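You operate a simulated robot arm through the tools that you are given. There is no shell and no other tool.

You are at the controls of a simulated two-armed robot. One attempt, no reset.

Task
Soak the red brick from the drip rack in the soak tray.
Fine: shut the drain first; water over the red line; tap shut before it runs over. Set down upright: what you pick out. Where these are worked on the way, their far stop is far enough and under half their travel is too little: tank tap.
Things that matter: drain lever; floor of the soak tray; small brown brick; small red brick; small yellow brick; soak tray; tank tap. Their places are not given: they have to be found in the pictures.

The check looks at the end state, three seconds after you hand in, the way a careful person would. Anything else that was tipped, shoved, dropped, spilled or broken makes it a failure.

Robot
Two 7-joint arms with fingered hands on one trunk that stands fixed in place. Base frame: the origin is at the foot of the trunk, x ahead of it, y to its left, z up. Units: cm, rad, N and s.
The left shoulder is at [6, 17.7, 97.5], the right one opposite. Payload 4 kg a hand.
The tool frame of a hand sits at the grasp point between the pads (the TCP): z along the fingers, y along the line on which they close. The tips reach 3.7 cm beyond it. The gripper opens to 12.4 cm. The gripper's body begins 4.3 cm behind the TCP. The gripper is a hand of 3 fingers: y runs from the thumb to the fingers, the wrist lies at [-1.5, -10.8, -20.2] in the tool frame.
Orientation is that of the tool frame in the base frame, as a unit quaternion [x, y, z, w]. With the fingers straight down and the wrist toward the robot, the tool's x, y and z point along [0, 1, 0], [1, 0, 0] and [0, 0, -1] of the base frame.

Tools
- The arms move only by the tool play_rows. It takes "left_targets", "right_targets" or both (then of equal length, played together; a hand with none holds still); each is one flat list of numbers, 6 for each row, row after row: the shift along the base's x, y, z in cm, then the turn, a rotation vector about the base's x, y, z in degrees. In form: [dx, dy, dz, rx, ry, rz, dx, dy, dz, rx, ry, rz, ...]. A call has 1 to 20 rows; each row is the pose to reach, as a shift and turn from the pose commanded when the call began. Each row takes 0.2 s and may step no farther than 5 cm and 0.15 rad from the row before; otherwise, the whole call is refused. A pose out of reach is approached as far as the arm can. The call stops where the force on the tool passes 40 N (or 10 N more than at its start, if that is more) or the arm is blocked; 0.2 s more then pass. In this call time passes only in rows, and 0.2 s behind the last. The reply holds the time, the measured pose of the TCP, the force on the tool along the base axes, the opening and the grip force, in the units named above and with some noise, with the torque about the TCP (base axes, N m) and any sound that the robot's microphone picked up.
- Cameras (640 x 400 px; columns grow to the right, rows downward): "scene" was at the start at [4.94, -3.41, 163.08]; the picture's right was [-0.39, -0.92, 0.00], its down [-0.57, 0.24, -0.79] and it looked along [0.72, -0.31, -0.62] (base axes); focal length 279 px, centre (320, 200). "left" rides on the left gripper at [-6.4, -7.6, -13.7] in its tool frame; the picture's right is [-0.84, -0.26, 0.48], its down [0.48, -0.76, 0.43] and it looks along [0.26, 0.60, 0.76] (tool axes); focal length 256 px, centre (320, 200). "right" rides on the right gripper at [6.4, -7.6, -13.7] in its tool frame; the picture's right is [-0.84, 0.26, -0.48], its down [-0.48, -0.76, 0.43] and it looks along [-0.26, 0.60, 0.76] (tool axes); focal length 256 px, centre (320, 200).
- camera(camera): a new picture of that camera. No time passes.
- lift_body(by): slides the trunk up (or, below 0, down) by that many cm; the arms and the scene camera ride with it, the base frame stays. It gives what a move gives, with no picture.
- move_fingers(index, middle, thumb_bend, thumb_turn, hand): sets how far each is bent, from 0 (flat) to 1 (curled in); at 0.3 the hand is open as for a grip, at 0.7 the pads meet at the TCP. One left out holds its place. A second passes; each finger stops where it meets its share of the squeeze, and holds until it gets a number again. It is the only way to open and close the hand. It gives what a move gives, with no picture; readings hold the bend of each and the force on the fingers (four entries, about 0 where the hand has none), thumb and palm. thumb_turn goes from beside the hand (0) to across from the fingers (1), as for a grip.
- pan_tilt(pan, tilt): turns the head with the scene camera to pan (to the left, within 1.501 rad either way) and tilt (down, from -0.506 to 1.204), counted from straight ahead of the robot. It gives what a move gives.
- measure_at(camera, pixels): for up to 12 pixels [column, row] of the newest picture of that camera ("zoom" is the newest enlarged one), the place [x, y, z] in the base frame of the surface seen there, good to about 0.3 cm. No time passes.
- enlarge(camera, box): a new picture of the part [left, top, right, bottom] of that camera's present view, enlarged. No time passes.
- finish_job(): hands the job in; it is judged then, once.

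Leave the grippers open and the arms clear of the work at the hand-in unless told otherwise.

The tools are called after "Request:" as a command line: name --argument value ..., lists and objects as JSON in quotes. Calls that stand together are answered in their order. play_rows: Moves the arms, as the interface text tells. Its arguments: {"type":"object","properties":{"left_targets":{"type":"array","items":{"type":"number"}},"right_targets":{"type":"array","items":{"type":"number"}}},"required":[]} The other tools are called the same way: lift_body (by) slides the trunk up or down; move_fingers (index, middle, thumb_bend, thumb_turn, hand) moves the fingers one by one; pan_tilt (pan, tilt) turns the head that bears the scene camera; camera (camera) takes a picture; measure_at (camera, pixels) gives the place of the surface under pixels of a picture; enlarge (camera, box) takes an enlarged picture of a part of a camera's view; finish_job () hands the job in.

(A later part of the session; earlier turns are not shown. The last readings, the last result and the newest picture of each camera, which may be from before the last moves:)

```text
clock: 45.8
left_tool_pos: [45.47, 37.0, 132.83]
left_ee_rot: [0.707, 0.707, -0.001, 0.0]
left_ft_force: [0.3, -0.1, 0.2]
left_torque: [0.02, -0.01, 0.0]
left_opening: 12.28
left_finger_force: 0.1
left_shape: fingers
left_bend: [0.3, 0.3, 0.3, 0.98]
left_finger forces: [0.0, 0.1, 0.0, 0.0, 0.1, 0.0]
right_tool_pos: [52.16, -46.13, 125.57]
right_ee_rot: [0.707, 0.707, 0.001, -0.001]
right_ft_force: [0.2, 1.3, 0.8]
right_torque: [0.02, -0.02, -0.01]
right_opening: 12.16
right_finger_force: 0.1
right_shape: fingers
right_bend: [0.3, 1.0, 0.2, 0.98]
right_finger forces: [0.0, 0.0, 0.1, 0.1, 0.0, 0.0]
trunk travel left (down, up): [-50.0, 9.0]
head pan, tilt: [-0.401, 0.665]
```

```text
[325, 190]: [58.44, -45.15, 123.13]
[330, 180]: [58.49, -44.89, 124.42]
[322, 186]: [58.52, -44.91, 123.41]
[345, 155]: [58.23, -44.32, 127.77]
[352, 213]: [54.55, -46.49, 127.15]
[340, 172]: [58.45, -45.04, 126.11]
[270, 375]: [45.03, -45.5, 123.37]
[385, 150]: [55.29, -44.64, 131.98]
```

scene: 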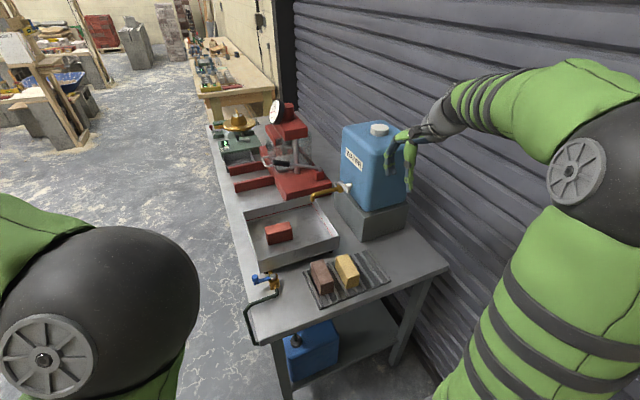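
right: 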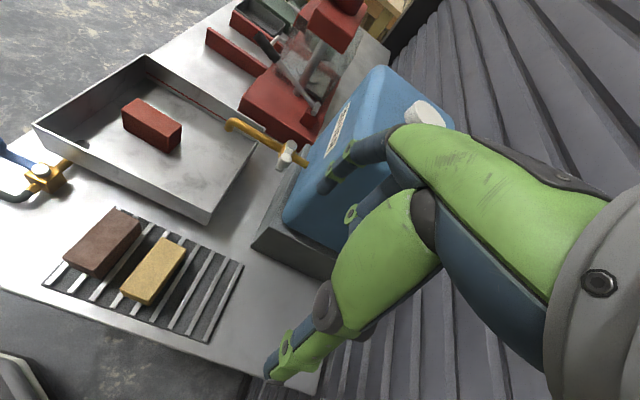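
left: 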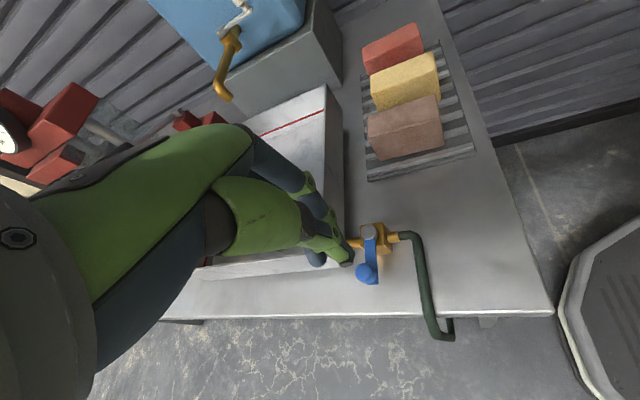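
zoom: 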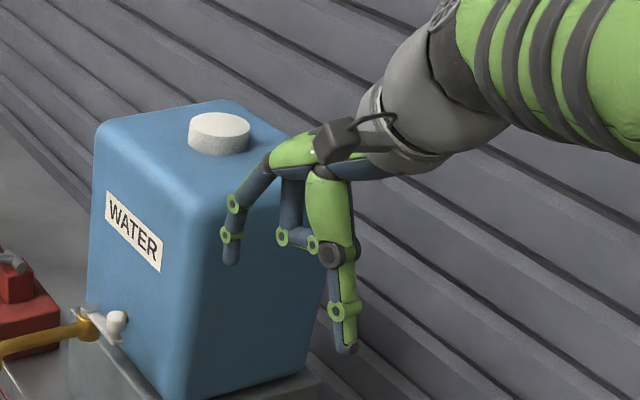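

The index's distal part sits at about TCP+(6.8,0.5) in tool axes and its tip is 3.2 cm below. I'll yaw the hand -20° and bring it above a spot just behind and beside the knob, then check before lowering.

Request:
play_rows --right_targets '[3, 1.2, -1.5, 0, 0, -6.7, 6, 2.4, -3, 0, 0, -13.4, 9, 3.4, -5, 0, 0, -20, 11.5, 4.04, -7.5, 0, 0, -20]'

Request:
camera --camera "right"

Request:
enlarge --camera "scene" --box '[310, 120, 410, 210]'

```text
clock: 46.8
left_tool_pos: [45.66, 36.89, 132.87]
left_ee_rot: [0.707, 0.707, 0.0, 0.0]
left_ft_force: [-0.6, 0.3, 0.5]
left_torque: [0.04, 0.05, 0.02]
left_opening: 12.32
left_finger_force: 0.0
left_shape: fingers
left_bend: [0.3, 0.3, 0.3, 0.98]
left_finger forces: [0.1, 0.1, 0.0, 0.1, 0.0, 0.0]
right_tool_pos: [63.53, -42.12, 118.15]
right_ee_rot: [0.82, 0.573, 0.001, 0.0]
right_ft_force: [0.9, 0.2, 0.0]
right_torque: [0.0, 0.0, 0.02]
right_opening: 12.17
right_finger_force: 0.1
right_shape: fingers
right_bend: [0.3, 1.0, 0.2, 0.98]
right_finger forces: [0.0, 0.1, 0.1, 0.0, 0.0, 0.0]
trunk travel left (down, up): [-50.0, 9.0]
head pan, tilt: [-0.401, 0.665]
```

```text
taken
```

right: 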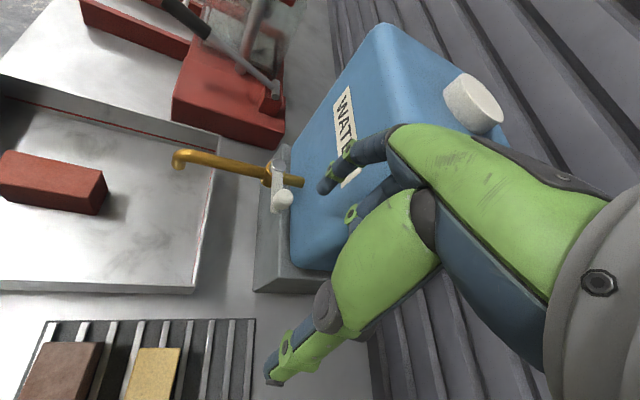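

```text
4.44 times, centred on (360, 165) of scene
```

zoom: 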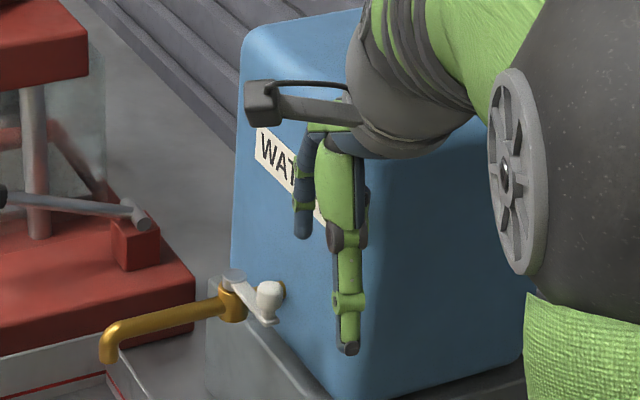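

I'll measure the index tip against the knob from both views.

Request:
measure_at --camera "right" --pixels '[[325, 190], [322, 186], [330, 180], [283, 198], [275, 197], [278, 172], [276, 185], [345, 155], [287, 205], [300, 183]]'

Request:
measure_at --camera "zoom" --pixels '[[303, 232], [303, 222], [300, 205], [270, 287], [262, 295], [278, 295], [268, 300], [233, 277], [250, 292], [232, 310]]'

```text
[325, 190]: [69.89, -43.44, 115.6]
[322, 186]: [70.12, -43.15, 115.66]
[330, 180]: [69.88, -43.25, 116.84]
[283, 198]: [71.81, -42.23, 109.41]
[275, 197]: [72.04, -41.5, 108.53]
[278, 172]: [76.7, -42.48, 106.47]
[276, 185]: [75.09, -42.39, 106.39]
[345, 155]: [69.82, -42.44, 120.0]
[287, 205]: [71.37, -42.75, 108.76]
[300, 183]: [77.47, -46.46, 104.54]
```

```text
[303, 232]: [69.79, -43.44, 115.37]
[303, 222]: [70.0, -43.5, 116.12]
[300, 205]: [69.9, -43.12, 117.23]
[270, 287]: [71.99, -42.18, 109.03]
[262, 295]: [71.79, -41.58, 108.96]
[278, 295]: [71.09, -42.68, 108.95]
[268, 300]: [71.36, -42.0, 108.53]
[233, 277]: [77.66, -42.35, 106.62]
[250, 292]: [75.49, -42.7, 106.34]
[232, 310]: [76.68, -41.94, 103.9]
```

The index sits at about (70.3,-43.9), clear of the knob at (72.0,-42.4). I'll lower 8.4 cm beside it.

Request:
play_rows --right_targets '[0, 0, -3, 0, 0, 0, 0, 0, -6, 0, 0, 0, 0, 0, -8.4, 0, 0, 0]'

Request:
camera --camera "right"

Request:
enlarge --camera "right" --box '[230, 120, 390, 260]'

Request:
enlarge --camera "scene" --box '[310, 140, 390, 210]'

```text
clock: 47.6
left_tool_pos: [45.69, 36.95, 132.84]
left_ee_rot: [0.707, 0.707, 0.0, 0.0]
left_ft_force: [-0.3, -0.1, -0.5]
left_torque: [0.0, -0.02, -0.01]
left_opening: 12.3
left_finger_force: 0.1
left_shape: fingers
left_bend: [0.3, 0.3, 0.3, 0.98]
left_finger forces: [0.0, 0.0, 0.0, 0.0, 0.0, 0.0]
right_tool_pos: [63.52, -42.03, 109.73]
right_ee_rot: [0.819, 0.573, 0.0, 0.0]
right_ft_force: [-0.2, 0.7, 0.2]
right_torque: [0.0, -0.01, -0.04]
right_opening: 12.15
right_finger_force: 0.2
right_shape: fingers
right_bend: [0.3, 1.0, 0.2, 0.98]
right_finger forces: [0.0, 0.0, 0.0, 0.0, 0.1, 0.0]
trunk travel left (down, up): [-50.0, 9.0]
head pan, tilt: [-0.401, 0.665]
```

```text
taken
```

right: 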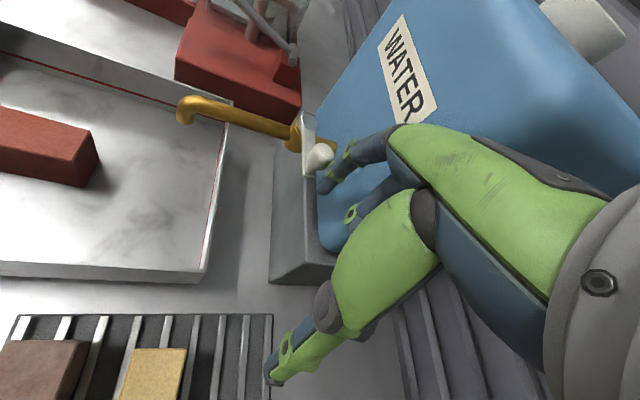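

```text
2.86 times, centred on (310, 190) of right
```

zoom: 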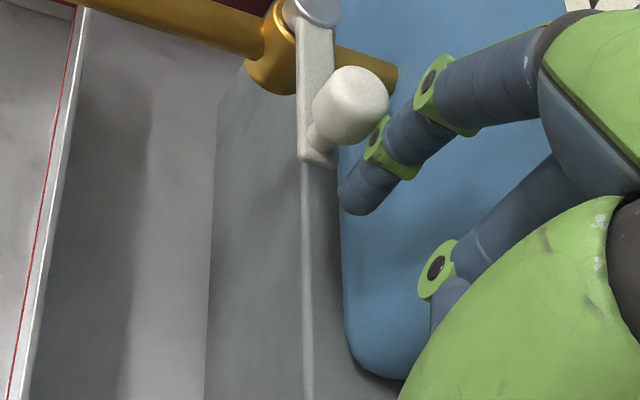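

```text
5.71 times, centred on (350, 175) of scene
```

zoom: 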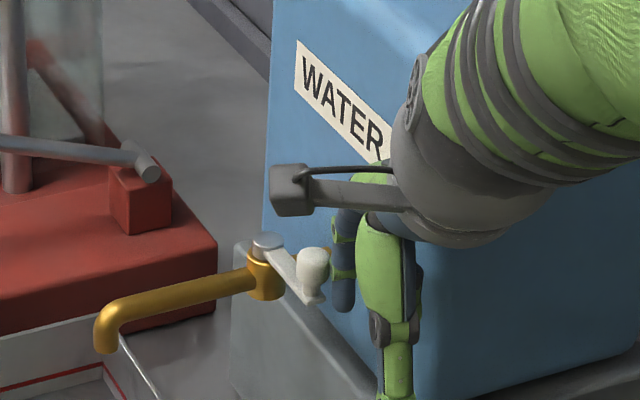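

The index is beside the knob on the tank side. I'll begin pushing the knob toward +y along its arc to about 20° and check the force.

Request:
play_rows --right_targets '[0.4, 0.7, 0, 0, 0, 0, 0.71, 1.3, 0, 0, 0, 0, 0.81, 1.8, 0, 0, 0, 0, 0.91, 2.29, 0, 0, 0, 0]'

Request:
enlarge --camera "right" --box '[230, 120, 390, 260]'

Request:
enlarge --camera "scene" --box '[310, 140, 390, 210]'

```text
clock: 48.6
left_tool_pos: [45.54, 37.05, 132.91]
left_ee_rot: [0.707, 0.707, 0.0, 0.001]
left_ft_force: [-0.2, -0.7, 0.1]
left_torque: [0.03, 0.02, 0.02]
left_opening: 12.32
left_finger_force: 0.1
left_shape: fingers
left_bend: [0.3, 0.3, 0.3, 0.98]
left_finger forces: [0.0, 0.0, 0.0, 0.0, 0.0, 0.1]
right_tool_pos: [64.51, -39.6, 109.59]
right_ee_rot: [0.819, 0.574, 0.0, 0.0]
right_ft_force: [-0.2, 0.6, -0.1]
right_torque: [0.05, 0.0, -0.01]
right_opening: 12.15
right_finger_force: 0.0
right_shape: fingers
right_bend: [0.3, 1.0, 0.2, 0.98]
right_finger forces: [0.1, 0.0, 0.0, 0.1, 0.0, 0.0]
trunk travel left (down, up): [-50.0, 9.0]
head pan, tilt: [-0.401, 0.665]
```

```text
2.86 times, centred on (310, 190) of right
```

zoom: 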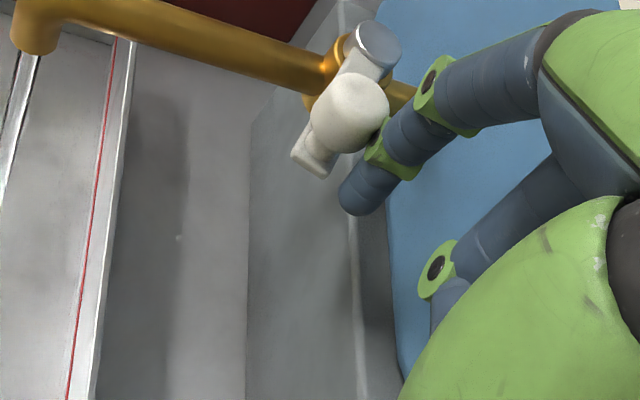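

```text
5.71 times, centred on (350, 175) of scene
```

zoom: 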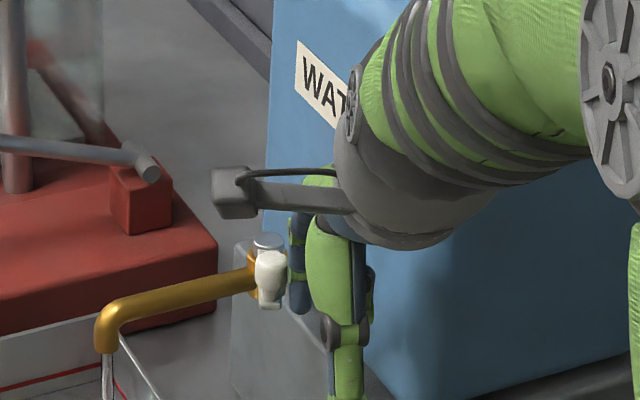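

The lever turns easily and a stream has started at the spout. I'll measure the lever angle and the tray level now, which costs no time.

Request:
measure_at --camera "zoom" --pixels '[[268, 258], [275, 265], [262, 262], [268, 300], [267, 243], [108, 380]]'

Request:
enlarge --camera "scene" --box '[235, 180, 345, 275]'

Request:
measure_at --camera "zoom" --pixels '[[300, 250], [200, 250], [400, 170], [150, 200], [330, 180], [250, 300]]'

```text
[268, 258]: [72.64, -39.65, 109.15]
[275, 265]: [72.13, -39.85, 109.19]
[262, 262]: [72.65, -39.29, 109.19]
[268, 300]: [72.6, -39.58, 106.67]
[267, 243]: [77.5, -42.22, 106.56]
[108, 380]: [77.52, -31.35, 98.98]
```

```text
4.21 times, centred on (290, 228) of scene
```

zoom: 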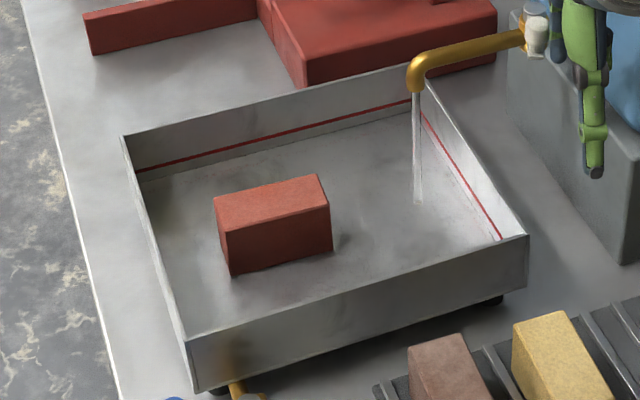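

```text
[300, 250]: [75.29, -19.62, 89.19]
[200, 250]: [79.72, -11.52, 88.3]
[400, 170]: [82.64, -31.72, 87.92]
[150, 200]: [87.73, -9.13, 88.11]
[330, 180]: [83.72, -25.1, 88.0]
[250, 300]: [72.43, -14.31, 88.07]
```

The lever is at about 31°, and the stream falls inside the tray onto a dry floor. I'll push on to about 70–75°.

Request:
play_rows --right_targets '[0.38, 0.91, 0, 0, 0, 0, 0.89, 1.75, 0, 0, 0, 0, 1.52, 2.51, 0, 0, 0, 0, 2.26, 3.15, 0, 0, 0, 0, 3.19, 3.69, 0, 0, 0, 0]'

Request:
enlarge --camera "right" --box '[230, 120, 390, 260]'

Request:
enlarge --camera "scene" --box '[235, 160, 375, 275]'

```text
clock: 49.8
left_tool_pos: [45.6, 37.11, 132.82]
left_ee_rot: [0.707, 0.707, 0.0, 0.001]
left_ft_force: [0.6, -0.1, -0.1]
left_torque: [0.0, 0.0, 0.0]
left_opening: 12.33
left_finger_force: 0.0
left_shape: fingers
left_bend: [0.3, 0.3, 0.3, 0.98]
left_finger forces: [0.1, 0.1, 0.0, 0.1, 0.0, 0.0]
right_tool_pos: [67.7, -36.04, 109.73]
right_ee_rot: [0.819, 0.574, -0.001, 0.0]
right_ft_force: [-0.2, -0.1, -0.7]
right_torque: [0.02, 0.01, 0.0]
right_opening: 12.16
right_finger_force: 0.1
right_shape: fingers
right_bend: [0.3, 1.0, 0.2, 0.98]
right_finger forces: [0.0, 0.0, 0.0, 0.0, 0.0, 0.0]
trunk travel left (down, up): [-50.0, 9.0]
head pan, tilt: [-0.401, 0.665]
```

```text
2.86 times, centred on (310, 190) of right
```

zoom: 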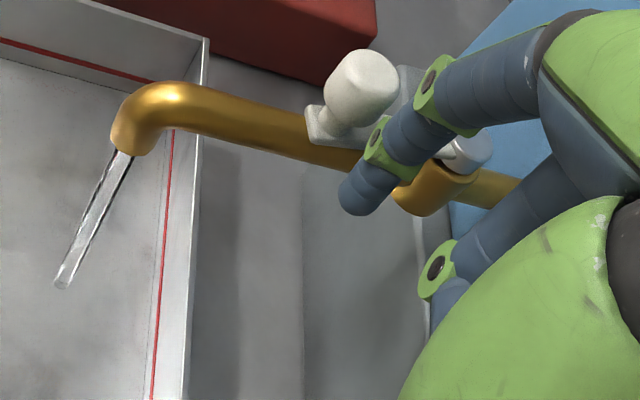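

```text
3.48 times, centred on (305, 218) of scene
```

zoom: 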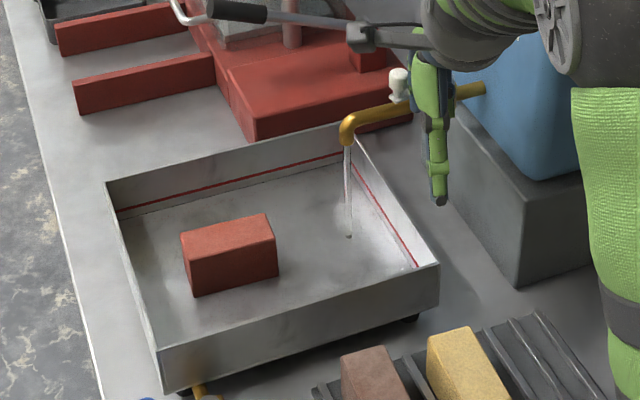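

The lever is close to lying along the spout. I'll measure the knob and the water level.

Request:
measure_at --camera "zoom" --pixels '[[398, 72], [393, 82], [405, 82], [398, 98], [348, 240], [340, 290], [250, 320], [150, 240], [320, 200], [400, 268], [300, 180]]'

Request:
enlarge --camera "right" --box '[230, 120, 390, 260]'

Request:
measure_at --camera "zoom" --pixels '[[365, 70], [340, 85], [385, 100], [325, 130], [467, 150], [350, 195], [60, 285], [100, 220], [20, 100]]'

```text
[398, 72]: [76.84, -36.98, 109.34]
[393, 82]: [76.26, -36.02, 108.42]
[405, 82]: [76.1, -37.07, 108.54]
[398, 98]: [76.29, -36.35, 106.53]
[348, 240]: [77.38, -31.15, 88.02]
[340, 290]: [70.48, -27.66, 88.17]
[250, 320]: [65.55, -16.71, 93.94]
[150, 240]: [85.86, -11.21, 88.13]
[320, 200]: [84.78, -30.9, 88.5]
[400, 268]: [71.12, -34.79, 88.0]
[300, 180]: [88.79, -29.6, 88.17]
```

```text
2.86 times, centred on (310, 190) of right
```

zoom: 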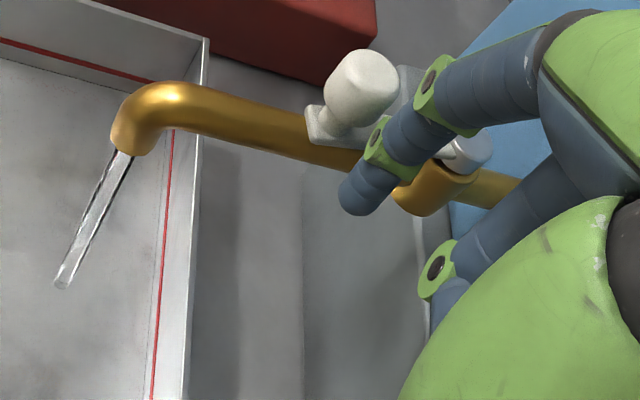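

```text
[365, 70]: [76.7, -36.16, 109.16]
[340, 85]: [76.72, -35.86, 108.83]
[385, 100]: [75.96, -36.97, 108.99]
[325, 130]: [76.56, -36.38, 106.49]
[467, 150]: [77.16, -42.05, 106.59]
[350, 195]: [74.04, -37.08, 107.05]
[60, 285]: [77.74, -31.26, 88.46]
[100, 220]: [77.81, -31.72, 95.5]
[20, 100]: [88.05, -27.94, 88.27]
```

The knob is at about (77.0,-36.7), so the tap is about 86° open, near full. I'll hop the index over to the far (+x) side of the knob, ready to pull it shut.

Request:
play_rows --right_targets '[0, 0, 4.6, 0, 0, 0, 2.5, 0.7, 5, 0, 0, 0, 5.2, 1.4, 5, 0, 0, 0, 5.2, 1.4, 2.5, 0, 0, 0, 5.2, 1.4, 0, 0, 0, 0]'

Request:
enlarge --camera "right" --box '[200, 100, 400, 260]'

Request:
enlarge --camera "scene" --box '[235, 160, 375, 275]'

Request:
measure_at --camera "zoom" --pixels '[[340, 290], [150, 240], [320, 200], [300, 180], [200, 320], [140, 220], [330, 310]]'

```text
clock: 51.0
left_tool_pos: [45.56, 37.01, 132.86]
left_ee_rot: [0.707, 0.707, 0.0, 0.0]
left_ft_force: [0.4, 0.0, 0.1]
left_torque: [-0.01, 0.01, 0.01]
left_opening: 12.32
left_finger_force: 0.0
left_shape: fingers
left_bend: [0.3, 0.3, 0.3, 0.98]
left_finger forces: [0.1, 0.0, 0.0, 0.0, 0.1, 0.1]
right_tool_pos: [72.86, -34.66, 109.85]
right_ee_rot: [0.819, 0.573, 0.0, 0.0]
right_ft_force: [-0.9, 0.6, 0.1]
right_torque: [0.0, -0.01, 0.03]
right_opening: 12.18
right_finger_force: 0.0
right_shape: fingers
right_bend: [0.3, 1.0, 0.2, 0.98]
right_finger forces: [0.1, 0.1, 0.0, 0.0, 0.1, 0.1]
trunk travel left (down, up): [-50.0, 9.0]
head pan, tilt: [-0.401, 0.665]
```

```text
2.50 times, centred on (300, 180) of right
```

zoom: 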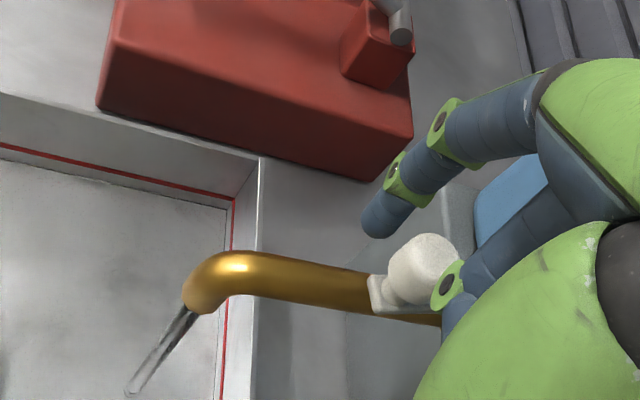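

```text
3.48 times, centred on (305, 218) of scene
```

zoom: 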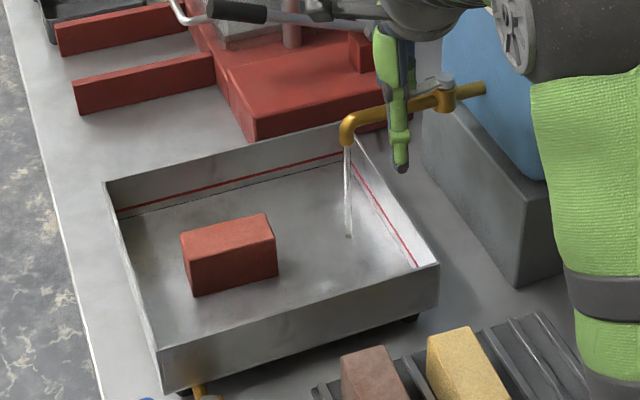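

```text
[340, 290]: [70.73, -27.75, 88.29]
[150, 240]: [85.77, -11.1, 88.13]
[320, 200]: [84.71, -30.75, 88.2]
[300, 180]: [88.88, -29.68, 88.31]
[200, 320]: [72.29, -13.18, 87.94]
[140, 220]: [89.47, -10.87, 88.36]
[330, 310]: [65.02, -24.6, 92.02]
```

The water is thinly covering the floor at about 88.2, so the fill is slow. I'll hold still for 4 s and measure the rate.

Request:
play_rows --right_targets '[0, 0, 0, 0, 0, 0, 0, 0, 0, 0, 0, 0, 0, 0, 0, 0, 0, 0, 0, 0, 0, 0, 0, 0, 0, 0, 0, 0, 0, 0, 0, 0, 0, 0, 0, 0, 0, 0, 0, 0, 0, 0, 0, 0, 0, 0, 0, 0, 0, 0, 0, 0, 0, 0, 0, 0, 0, 0, 0, 0, 0, 0, 0, 0, 0, 0, 0, 0, 0, 0, 0, 0, 0, 0, 0, 0, 0, 0, 0, 0, 0, 0, 0, 0, 0, 0, 0, 0, 0, 0, 0, 0, 0, 0, 0, 0, 0, 0, 0, 0, 0, 0, 0, 0, 0, 0, 0, 0, 0, 0, 0, 0, 0, 0, 0, 0, 0, 0, 0, 0]'

Request:
enlarge --camera "scene" --box '[235, 160, 375, 275]'

Request:
measure_at --camera "zoom" --pixels '[[340, 290], [150, 240], [320, 200], [300, 180], [200, 320], [140, 225], [300, 260]]'

```text
clock: 55.2
left_tool_pos: [45.52, 36.95, 132.99]
left_ee_rot: [0.707, 0.707, 0.0, 0.0]
left_ft_force: [-0.2, -0.1, -1.0]
left_torque: [0.01, -0.03, 0.01]
left_opening: 12.3
left_finger_force: 0.1
left_shape: fingers
left_bend: [0.3, 0.3, 0.3, 0.98]
left_finger forces: [0.1, 0.0, 0.0, 0.1, 0.1, 0.0]
right_tool_pos: [72.82, -34.63, 109.79]
right_ee_rot: [0.819, 0.573, 0.001, 0.0]
right_ft_force: [-0.1, -0.3, 0.3]
right_torque: [0.02, 0.0, 0.0]
right_opening: 12.2
right_finger_force: 0.0
right_shape: fingers
right_bend: [0.3, 1.0, 0.2, 0.98]
right_finger forces: [0.0, 0.1, 0.0, 0.0, 0.0, 0.0]
trunk travel left (down, up): [-50.0, 9.0]
head pan, tilt: [-0.401, 0.665]
```

```text
3.48 times, centred on (305, 218) of scene
```

zoom: 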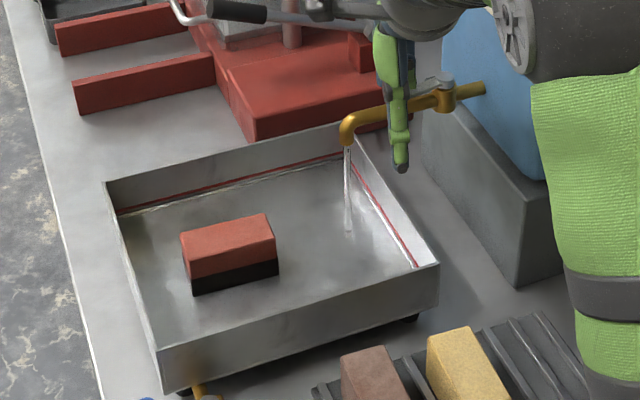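

```text
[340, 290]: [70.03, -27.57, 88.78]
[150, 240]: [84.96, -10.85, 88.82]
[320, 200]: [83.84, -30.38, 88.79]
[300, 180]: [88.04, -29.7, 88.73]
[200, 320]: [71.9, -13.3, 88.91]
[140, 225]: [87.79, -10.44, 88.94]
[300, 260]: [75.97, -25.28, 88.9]
```

Level is now about 88.85, rising about 0.15 cm/s, and the red line is near 89.7. I'll hold another 4 s.

Request:
play_rows --right_targets '[0, 0, 0, 0, 0, 0, 0, 0, 0, 0, 0, 0, 0, 0, 0, 0, 0, 0, 0, 0, 0, 0, 0, 0, 0, 0, 0, 0, 0, 0, 0, 0, 0, 0, 0, 0, 0, 0, 0, 0, 0, 0, 0, 0, 0, 0, 0, 0, 0, 0, 0, 0, 0, 0, 0, 0, 0, 0, 0, 0, 0, 0, 0, 0, 0, 0, 0, 0, 0, 0, 0, 0, 0, 0, 0, 0, 0, 0, 0, 0, 0, 0, 0, 0, 0, 0, 0, 0, 0, 0, 0, 0, 0, 0, 0, 0, 0, 0, 0, 0, 0, 0, 0, 0, 0, 0, 0, 0, 0, 0, 0, 0, 0, 0, 0, 0, 0, 0, 0, 0]'

Request:
enlarge --camera "scene" --box '[235, 160, 375, 275]'

Request:
measure_at --camera "zoom" --pixels '[[340, 290], [150, 240], [320, 200], [300, 180], [200, 320], [140, 225], [300, 260], [250, 165], [110, 182]]'

```text
clock: 59.4
left_tool_pos: [45.5, 36.85, 132.8]
left_ee_rot: [0.707, 0.707, 0.0, 0.0]
left_ft_force: [-0.1, -0.3, 0.3]
left_torque: [0.01, -0.03, 0.03]
left_opening: 12.32
left_finger_force: 0.1
left_shape: fingers
left_bend: [0.3, 0.3, 0.3, 0.98]
left_finger forces: [0.1, 0.0, 0.0, 0.0, 0.1, 0.0]
right_tool_pos: [72.86, -34.56, 109.76]
right_ee_rot: [0.819, 0.574, 0.0, 0.0]
right_ft_force: [-0.7, -0.1, 0.6]
right_torque: [-0.03, 0.04, 0.0]
right_opening: 12.18
right_finger_force: 0.1
right_shape: fingers
right_bend: [0.3, 1.0, 0.2, 0.98]
right_finger forces: [0.0, 0.1, 0.0, 0.0, 0.0, 0.0]
trunk travel left (down, up): [-50.0, 9.0]
head pan, tilt: [-0.401, 0.665]
```

```text
3.48 times, centred on (305, 218) of scene
```

zoom: 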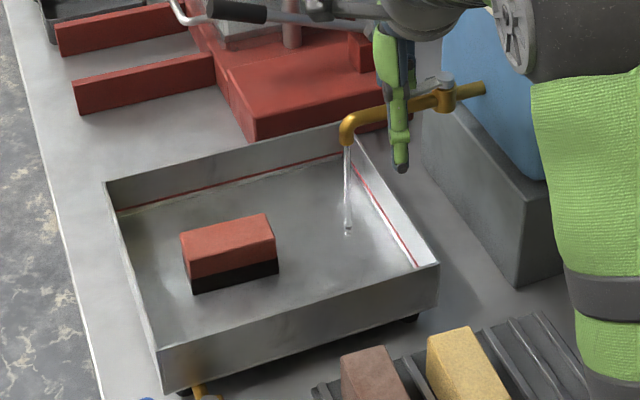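

```text
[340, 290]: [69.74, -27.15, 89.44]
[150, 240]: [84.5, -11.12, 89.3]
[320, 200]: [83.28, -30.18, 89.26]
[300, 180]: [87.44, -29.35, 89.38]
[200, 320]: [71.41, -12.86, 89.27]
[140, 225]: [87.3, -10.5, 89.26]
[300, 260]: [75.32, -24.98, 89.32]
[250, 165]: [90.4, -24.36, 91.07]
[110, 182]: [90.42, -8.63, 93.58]
```

Level is about 89.3, at about 0.12 cm/s, and the red line is still just above the water. I'll hold another 4 s.

Request:
play_rows --right_targets '[0, 0, 0, 0, 0, 0, 0, 0, 0, 0, 0, 0, 0, 0, 0, 0, 0, 0, 0, 0, 0, 0, 0, 0, 0, 0, 0, 0, 0, 0, 0, 0, 0, 0, 0, 0, 0, 0, 0, 0, 0, 0, 0, 0, 0, 0, 0, 0, 0, 0, 0, 0, 0, 0, 0, 0, 0, 0, 0, 0, 0, 0, 0, 0, 0, 0, 0, 0, 0, 0, 0, 0, 0, 0, 0, 0, 0, 0, 0, 0, 0, 0, 0, 0, 0, 0, 0, 0, 0, 0, 0, 0, 0, 0, 0, 0, 0, 0, 0, 0, 0, 0, 0, 0, 0, 0, 0, 0, 0, 0, 0, 0, 0, 0, 0, 0, 0, 0, 0, 0]'

Request:
enlarge --camera "scene" --box '[235, 160, 375, 275]'

Request:
measure_at --camera "zoom" --pixels '[[340, 290], [150, 240], [320, 200], [300, 180], [200, 320], [140, 225], [300, 260], [250, 165]]'

```text
clock: 63.6
left_tool_pos: [45.55, 36.96, 132.93]
left_ee_rot: [0.707, 0.707, 0.0, 0.0]
left_ft_force: [0.5, -0.4, -0.6]
left_torque: [0.01, -0.01, 0.0]
left_opening: 12.31
left_finger_force: 0.1
left_shape: fingers
left_bend: [0.3, 0.3, 0.3, 0.98]
left_finger forces: [0.1, 0.0, 0.1, 0.1, 0.0, 0.0]
right_tool_pos: [72.85, -34.64, 109.83]
right_ee_rot: [0.819, 0.574, 0.0, 0.0]
right_ft_force: [-0.6, -0.6, 0.6]
right_torque: [0.03, 0.03, 0.0]
right_opening: 12.17
right_finger_force: 0.0
right_shape: fingers
right_bend: [0.3, 1.0, 0.2, 0.98]
right_finger forces: [0.0, 0.0, 0.1, 0.1, 0.0, 0.0]
trunk travel left (down, up): [-50.0, 9.0]
head pan, tilt: [-0.401, 0.665]
```

```text
3.48 times, centred on (305, 218) of scene
```

zoom: 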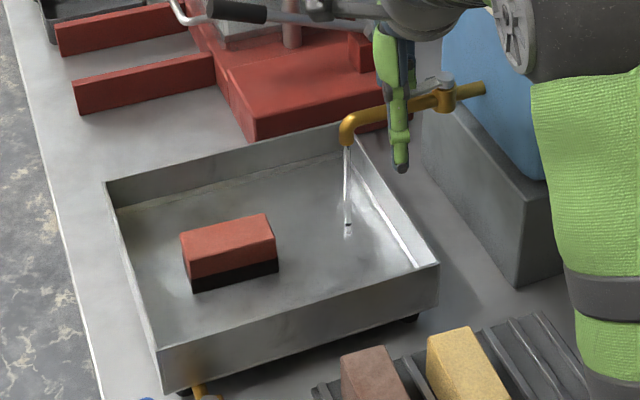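

```text
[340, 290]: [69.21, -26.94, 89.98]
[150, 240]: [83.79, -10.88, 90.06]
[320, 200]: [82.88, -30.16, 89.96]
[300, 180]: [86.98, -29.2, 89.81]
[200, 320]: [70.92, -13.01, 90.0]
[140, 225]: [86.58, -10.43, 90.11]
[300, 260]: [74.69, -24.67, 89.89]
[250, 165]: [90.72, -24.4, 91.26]
```

Level is about 90.0 and the red line has just gone under. I'll fill 4 s more for margin, since the rim is at about 93.7.

Request:
play_rows --right_targets '[0, 0, 0, 0, 0, 0, 0, 0, 0, 0, 0, 0, 0, 0, 0, 0, 0, 0, 0, 0, 0, 0, 0, 0, 0, 0, 0, 0, 0, 0, 0, 0, 0, 0, 0, 0, 0, 0, 0, 0, 0, 0, 0, 0, 0, 0, 0, 0, 0, 0, 0, 0, 0, 0, 0, 0, 0, 0, 0, 0, 0, 0, 0, 0, 0, 0, 0, 0, 0, 0, 0, 0, 0, 0, 0, 0, 0, 0, 0, 0, 0, 0, 0, 0, 0, 0, 0, 0, 0, 0, 0, 0, 0, 0, 0, 0, 0, 0, 0, 0, 0, 0, 0, 0, 0, 0, 0, 0, 0, 0, 0, 0, 0, 0, 0, 0, 0, 0, 0, 0]'

Request:
enlarge --camera "scene" --box '[235, 160, 375, 275]'

Request:
measure_at --camera "zoom" --pixels '[[340, 290], [150, 240], [320, 200], [300, 180], [200, 320], [140, 225], [300, 260], [250, 165]]'

Request:
enlarge --camera "right" --box '[240, 120, 400, 260]'

Request:
measure_at --camera "zoom" --pixels '[[365, 190], [350, 200], [340, 235], [300, 170], [320, 180], [310, 150], [420, 220], [380, 165]]'

```text
clock: 67.8
left_tool_pos: [45.56, 36.98, 132.99]
left_ee_rot: [0.707, 0.707, 0.0, -0.001]
left_ft_force: [0.0, 1.0, 0.8]
left_torque: [-0.02, 0.0, -0.04]
left_opening: 12.32
left_finger_force: 0.0
left_shape: fingers
left_bend: [0.3, 0.3, 0.3, 0.98]
left_finger forces: [0.0, 0.0, 0.1, 0.1, 0.1, 0.0]
right_tool_pos: [72.89, -34.55, 109.68]
right_ee_rot: [0.819, 0.573, 0.0, 0.001]
right_ft_force: [0.2, 1.6, 0.7]
right_torque: [-0.01, -0.02, 0.02]
right_opening: 12.16
right_finger_force: 0.1
right_shape: fingers
right_bend: [0.3, 1.0, 0.2, 0.98]
right_finger forces: [0.0, 0.0, 0.1, 0.0, 0.0, 0.0]
trunk travel left (down, up): [-50.0, 9.0]
head pan, tilt: [-0.401, 0.665]
```

```text
3.48 times, centred on (305, 218) of scene
```

zoom: 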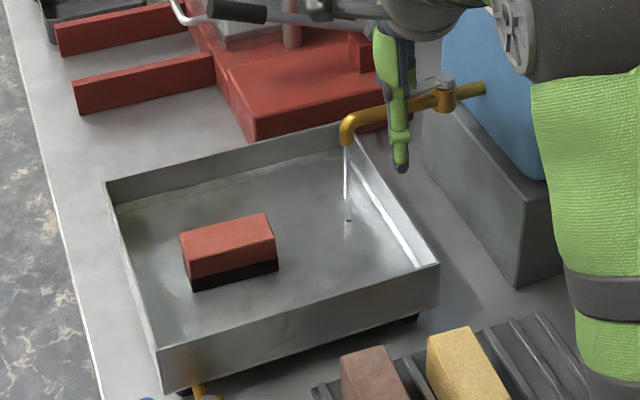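

```text
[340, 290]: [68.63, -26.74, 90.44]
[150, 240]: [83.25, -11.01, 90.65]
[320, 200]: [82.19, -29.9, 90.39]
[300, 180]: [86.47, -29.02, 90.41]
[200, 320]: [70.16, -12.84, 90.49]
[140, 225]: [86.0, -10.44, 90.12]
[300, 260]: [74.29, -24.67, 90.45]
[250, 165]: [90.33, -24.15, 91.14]
```

```text
2.86 times, centred on (320, 190) of right
```

zoom: 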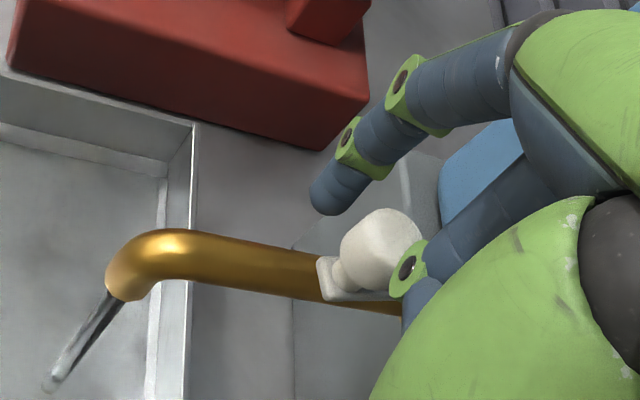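

```text
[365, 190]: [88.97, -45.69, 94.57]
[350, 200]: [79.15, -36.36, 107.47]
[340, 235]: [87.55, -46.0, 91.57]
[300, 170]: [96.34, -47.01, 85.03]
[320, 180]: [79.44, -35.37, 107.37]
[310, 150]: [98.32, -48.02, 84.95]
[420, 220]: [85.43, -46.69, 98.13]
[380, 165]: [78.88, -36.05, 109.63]
```

Level is about 90.45 and the line is well under. I'll let it run 2 s more for margin, then pull the tap shut, so first a short hold.

Request:
play_rows --right_targets '[0, 0, 0, 0, 0, 0, 0, 0, 0, 0, 0, 0, 0, 0, 0, 0, 0, 0, 0, 0, 0, 0, 0, 0, 0, 0, 0, 0, 0, 0, 0, 0, 0, 0, 0, 0, 0, 0, 0, 0, 0, 0, 0, 0, 0, 0, 0, 0, 0, 0, 0, 0, 0, 0, 0, 0, 0, 0, 0, 0]'

Request:
play_rows --right_targets '[-0.6, -0.2, 0, 0, 0, 0, -2.1, -0.19, 0, 0, 0, 0, -3.09, -0.31, 0, 0, 0, 0, -4.04, -0.59, 0, 0, 0, 0, -4.92, -1.05, 0, 0, 0, 0, -5.72, -1.65, 0, 0, 0, 0]'

Request:
enlarge --camera "right" --box '[240, 120, 400, 260]'

Request:
enlarge --camera "scene" --box '[235, 160, 375, 275]'

```text
clock: 70.0
left_tool_pos: [45.54, 36.97, 132.79]
left_ee_rot: [0.708, 0.707, 0.0, -0.001]
left_ft_force: [-0.1, -1.0, -0.1]
left_torque: [-0.01, -0.01, -0.03]
left_opening: 12.31
left_finger_force: 0.1
left_shape: fingers
left_bend: [0.3, 0.3, 0.3, 0.98]
left_finger forces: [0.1, 0.0, 0.0, 0.0, 0.0, 0.0]
right_tool_pos: [72.83, -34.65, 109.75]
right_ee_rot: [0.819, 0.574, 0.001, 0.001]
right_ft_force: [-0.1, 0.0, -0.5]
right_torque: [-0.02, 0.0, -0.02]
right_opening: 12.19
right_finger_force: 0.0
right_shape: fingers
right_bend: [0.3, 1.0, 0.2, 0.98]
right_finger forces: [0.0, 0.1, 0.2, 0.0, 0.0, 0.2]
trunk travel left (down, up): [-50.0, 9.0]
head pan, tilt: [-0.401, 0.665]
```

```text
clock: 71.4
left_tool_pos: [45.42, 36.95, 132.83]
left_ee_rot: [0.707, 0.707, 0.0, 0.0]
left_ft_force: [-0.1, 0.5, 0.6]
left_torque: [-0.02, 0.05, -0.05]
left_opening: 12.33
left_finger_force: 0.0
left_shape: fingers
left_bend: [0.3, 0.3, 0.3, 0.98]
left_finger forces: [0.0, 0.0, 0.0, 0.0, 0.0, 0.0]
right_tool_pos: [66.97, -36.13, 109.69]
right_ee_rot: [0.819, 0.574, 0.0, 0.0]
right_ft_force: [0.4, 0.4, 0.0]
right_torque: [-0.01, 0.0, -0.02]
right_opening: 12.22
right_finger_force: 0.1
right_shape: fingers
right_bend: [0.3, 1.0, 0.2, 0.98]
right_finger forces: [0.1, 0.1, 0.0, 0.0, 0.0, 0.0]
trunk travel left (down, up): [-50.0, 9.0]
head pan, tilt: [-0.401, 0.665]
```

```text
2.86 times, centred on (320, 190) of right
```

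zoom: 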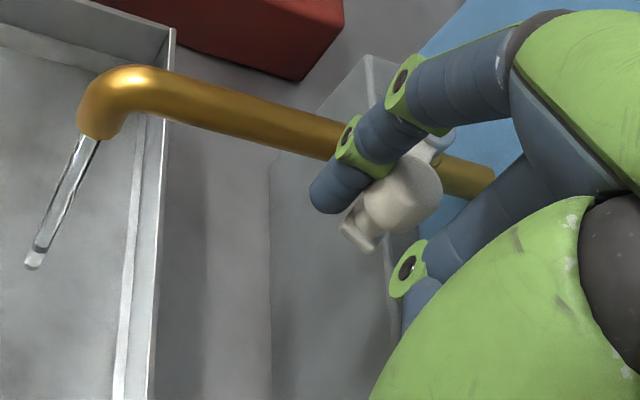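

```text
3.48 times, centred on (305, 218) of scene
```

zoom: 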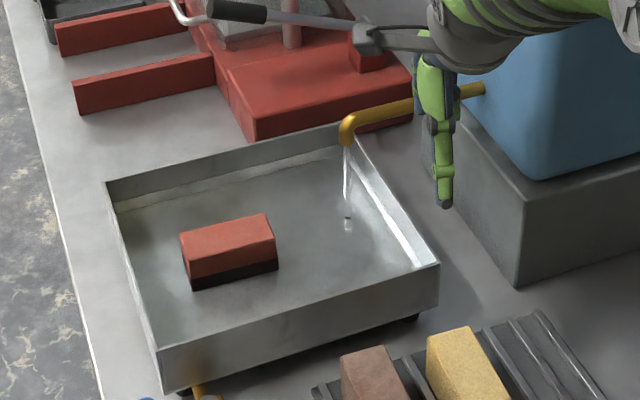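

The lever is following and is about two-thirds closed. I'll continue along the arc to the stop.

Request:
play_rows --right_targets '[-0.68, -0.71, 0, 0, 0, 0, -1.22, -1.54, 0, 0, 0, 0, -1.5, -2.1, 0, 0, 0, 0, -1.62, -2.6, 0, 0, 0, 0]'

Request:
enlarge --camera "right" --box '[240, 120, 400, 260]'

Request:
enlarge --camera "scene" --box '[235, 160, 375, 275]'

```text
clock: 72.4
left_tool_pos: [45.57, 37.07, 132.91]
left_ee_rot: [0.707, 0.707, 0.0, 0.0]
left_ft_force: [-0.2, -0.1, 0.0]
left_torque: [0.0, 0.0, 0.0]
left_opening: 12.34
left_finger_force: 0.1
left_shape: fingers
left_bend: [0.3, 0.3, 0.3, 0.98]
left_finger forces: [0.1, 0.0, 0.0, 0.1, 0.0, 0.1]
right_tool_pos: [65.49, -38.94, 109.67]
right_ee_rot: [0.819, 0.573, 0.0, -0.001]
right_ft_force: [-0.4, 0.2, 0.5]
right_torque: [0.02, 0.01, 0.02]
right_opening: 12.23
right_finger_force: 0.0
right_shape: fingers
right_bend: [0.3, 1.0, 0.2, 0.98]
right_finger forces: [0.0, 0.0, 0.0, 0.1, 0.0, 0.0]
trunk travel left (down, up): [-50.0, 9.0]
head pan, tilt: [-0.401, 0.665]
```

```text
2.86 times, centred on (320, 190) of right
```

zoom: 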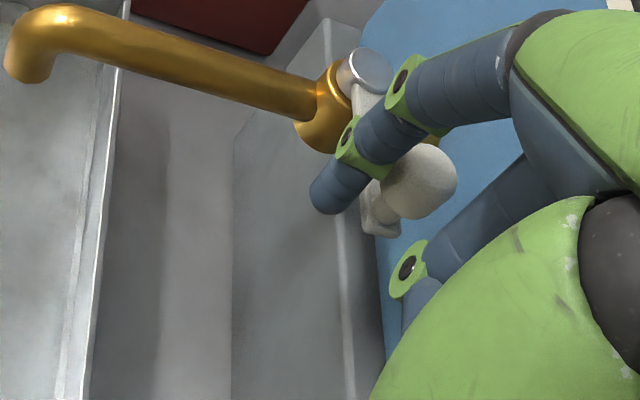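

```text
3.48 times, centred on (305, 218) of scene
```

zoom: 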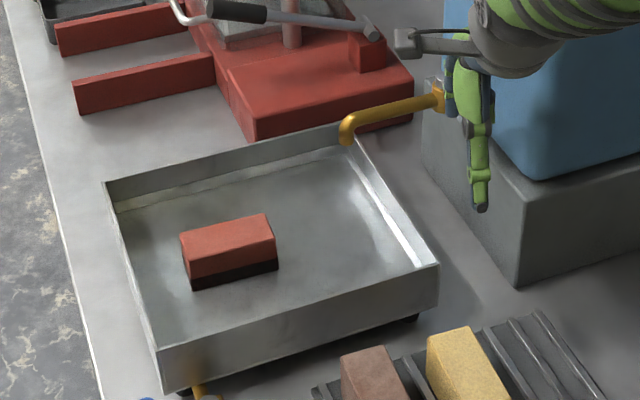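

The stream has stopped. I'll push a little farther to seat the lever against its closed stop, watching the force.

Request:
play_rows --right_targets '[-0.1, -0.3, 0, 0, 0, 0, -0.15, -0.6, 0, 0, 0, 0]'

Request:
enlarge --camera "right" --box '[240, 120, 400, 260]'

Request:
measure_at --camera "zoom" --pixels '[[425, 175], [400, 190], [445, 185], [380, 225], [370, 70], [375, 105], [430, 150], [328, 200]]'

```text
clock: 73.0
left_tool_pos: [45.51, 37.02, 132.8]
left_ee_rot: [0.707, 0.707, -0.001, 0.001]
left_ft_force: [-0.5, 0.0, -0.3]
left_torque: [-0.02, -0.03, -0.03]
left_opening: 12.33
left_finger_force: 0.1
left_shape: fingers
left_bend: [0.3, 0.3, 0.3, 0.98]
left_finger forces: [0.0, 0.0, 0.0, 0.0, 0.0, 0.0]
right_tool_pos: [65.37, -39.4, 109.68]
right_ee_rot: [0.819, 0.574, -0.001, -0.001]
right_ft_force: [-1.1, 1.9, -0.5]
right_torque: [0.02, 0.03, 0.12]
right_opening: 12.17
right_finger_force: 0.4
right_shape: fingers
right_bend: [0.3, 1.0, 0.2, 0.98]
right_finger forces: [1.4, 0.0, 0.0, 0.1, 0.0, 0.0]
trunk travel left (down, up): [-50.0, 9.0]
head pan, tilt: [-0.401, 0.665]
```

```text
2.86 times, centred on (320, 190) of right
```

zoom: 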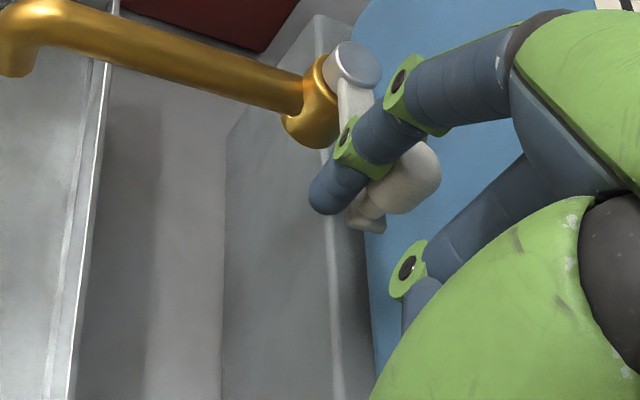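

```text
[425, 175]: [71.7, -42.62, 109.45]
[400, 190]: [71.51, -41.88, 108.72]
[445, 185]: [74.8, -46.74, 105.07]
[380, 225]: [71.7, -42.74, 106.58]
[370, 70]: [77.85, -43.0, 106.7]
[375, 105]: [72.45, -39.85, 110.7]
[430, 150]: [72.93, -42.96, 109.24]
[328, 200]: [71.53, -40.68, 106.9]
```

The knob is back at its starting place, with contact at 2 N. One more 0.4 cm nudge will confirm the stop.

Request:
play_rows --right_targets '[0, -0.2, 0, 0, 0, 0, 0, -0.4, 0, 0, 0, 0]'

Request:
enlarge --camera "right" --box '[240, 120, 400, 260]'

```text
clock: 73.6
left_tool_pos: [45.47, 37.11, 132.82]
left_ee_rot: [0.707, 0.707, 0.001, 0.0]
left_ft_force: [-0.7, 0.4, -0.2]
left_torque: [0.0, 0.0, 0.01]
left_opening: 12.34
left_finger_force: 0.0
left_shape: fingers
left_bend: [0.3, 0.3, 0.3, 0.98]
left_finger forces: [0.1, 0.1, 0.0, 0.1, 0.0, 0.0]
right_tool_pos: [65.46, -39.76, 109.79]
right_ee_rot: [0.819, 0.574, 0.001, 0.0]
right_ft_force: [-0.7, 6.3, -0.8]
right_torque: [0.08, 0.02, 0.41]
right_opening: 12.03
right_finger_force: 3.1
right_shape: fingers
right_bend: [0.31, 1.0, 0.2, 0.98]
right_finger forces: [6.0, 0.0, 0.1, 0.0, 0.0, 0.0]
trunk travel left (down, up): [-50.0, 9.0]
head pan, tilt: [-0.401, 0.665]
```

```text
2.86 times, centred on (320, 190) of right
```

zoom: 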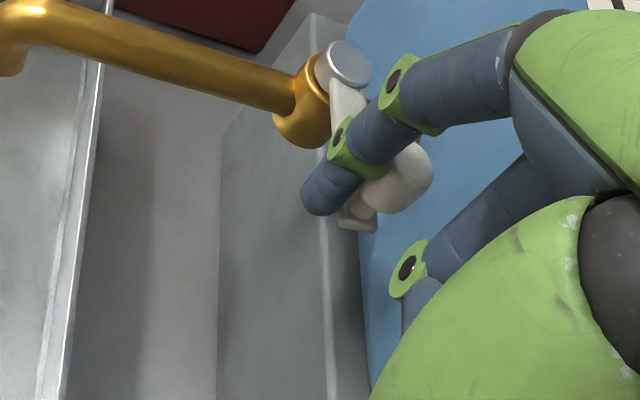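

Force rises to 6 N against the stop, so the tap is shut. I'll back the finger off in +y, lift, and retreat toward the robot.

Request:
play_rows --right_targets '[0, 0.7, 0, 0, 0, 0, 0, 1.5, 0.3, 0, 0, 0, 0, 1.5, 4, 0, 0, 0, -1, 1.5, 8.5, 0, 0, 4, -4, 0.5, 12, 0, 0, 8, -8, -1, 14, 0, 0, 12, -12, -3, 16, 0, 0, 16, -15, -6, 18, 0, 0, 20, -17, -9, 20, 0, 0, 20]'

Request:
camera --camera "scene"

Request:
camera --camera "right"

```text
clock: 75.6
left_tool_pos: [45.45, 36.92, 132.91]
left_ee_rot: [0.708, 0.707, 0.001, 0.0]
left_ft_force: [-0.1, 0.2, -0.2]
left_torque: [-0.03, -0.03, 0.02]
left_opening: 12.32
left_finger_force: 0.1
left_shape: fingers
left_bend: [0.3, 0.3, 0.3, 0.98]
left_finger forces: [0.0, 0.0, 0.0, 0.0, 0.0, 0.0]
right_tool_pos: [48.37, -49.01, 129.84]
right_ee_rot: [0.706, 0.708, 0.0, 0.0]
right_ft_force: [-0.5, -0.3, 0.0]
right_torque: [0.0, -0.03, 0.02]
right_opening: 12.19
right_finger_force: 0.1
right_shape: fingers
right_bend: [0.3, 1.0, 0.2, 0.98]
right_finger forces: [0.0, 0.0, 0.0, 0.0, 0.0, 0.1]
trunk travel left (down, up): [-50.0, 9.0]
head pan, tilt: [-0.401, 0.665]
```

```text
taken
```

scene: 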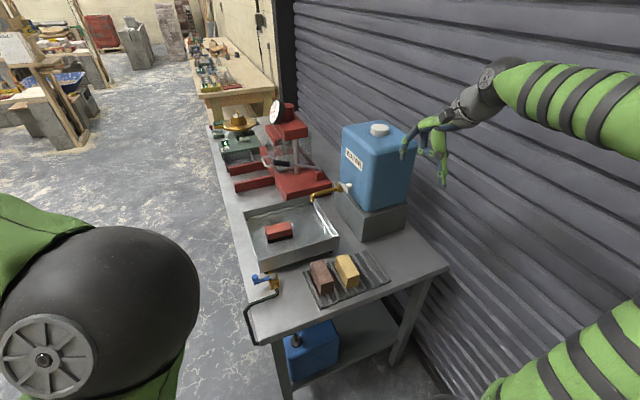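

```text
taken
```

right: 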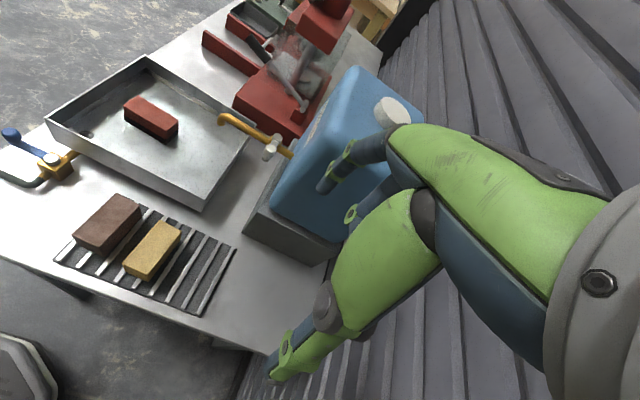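

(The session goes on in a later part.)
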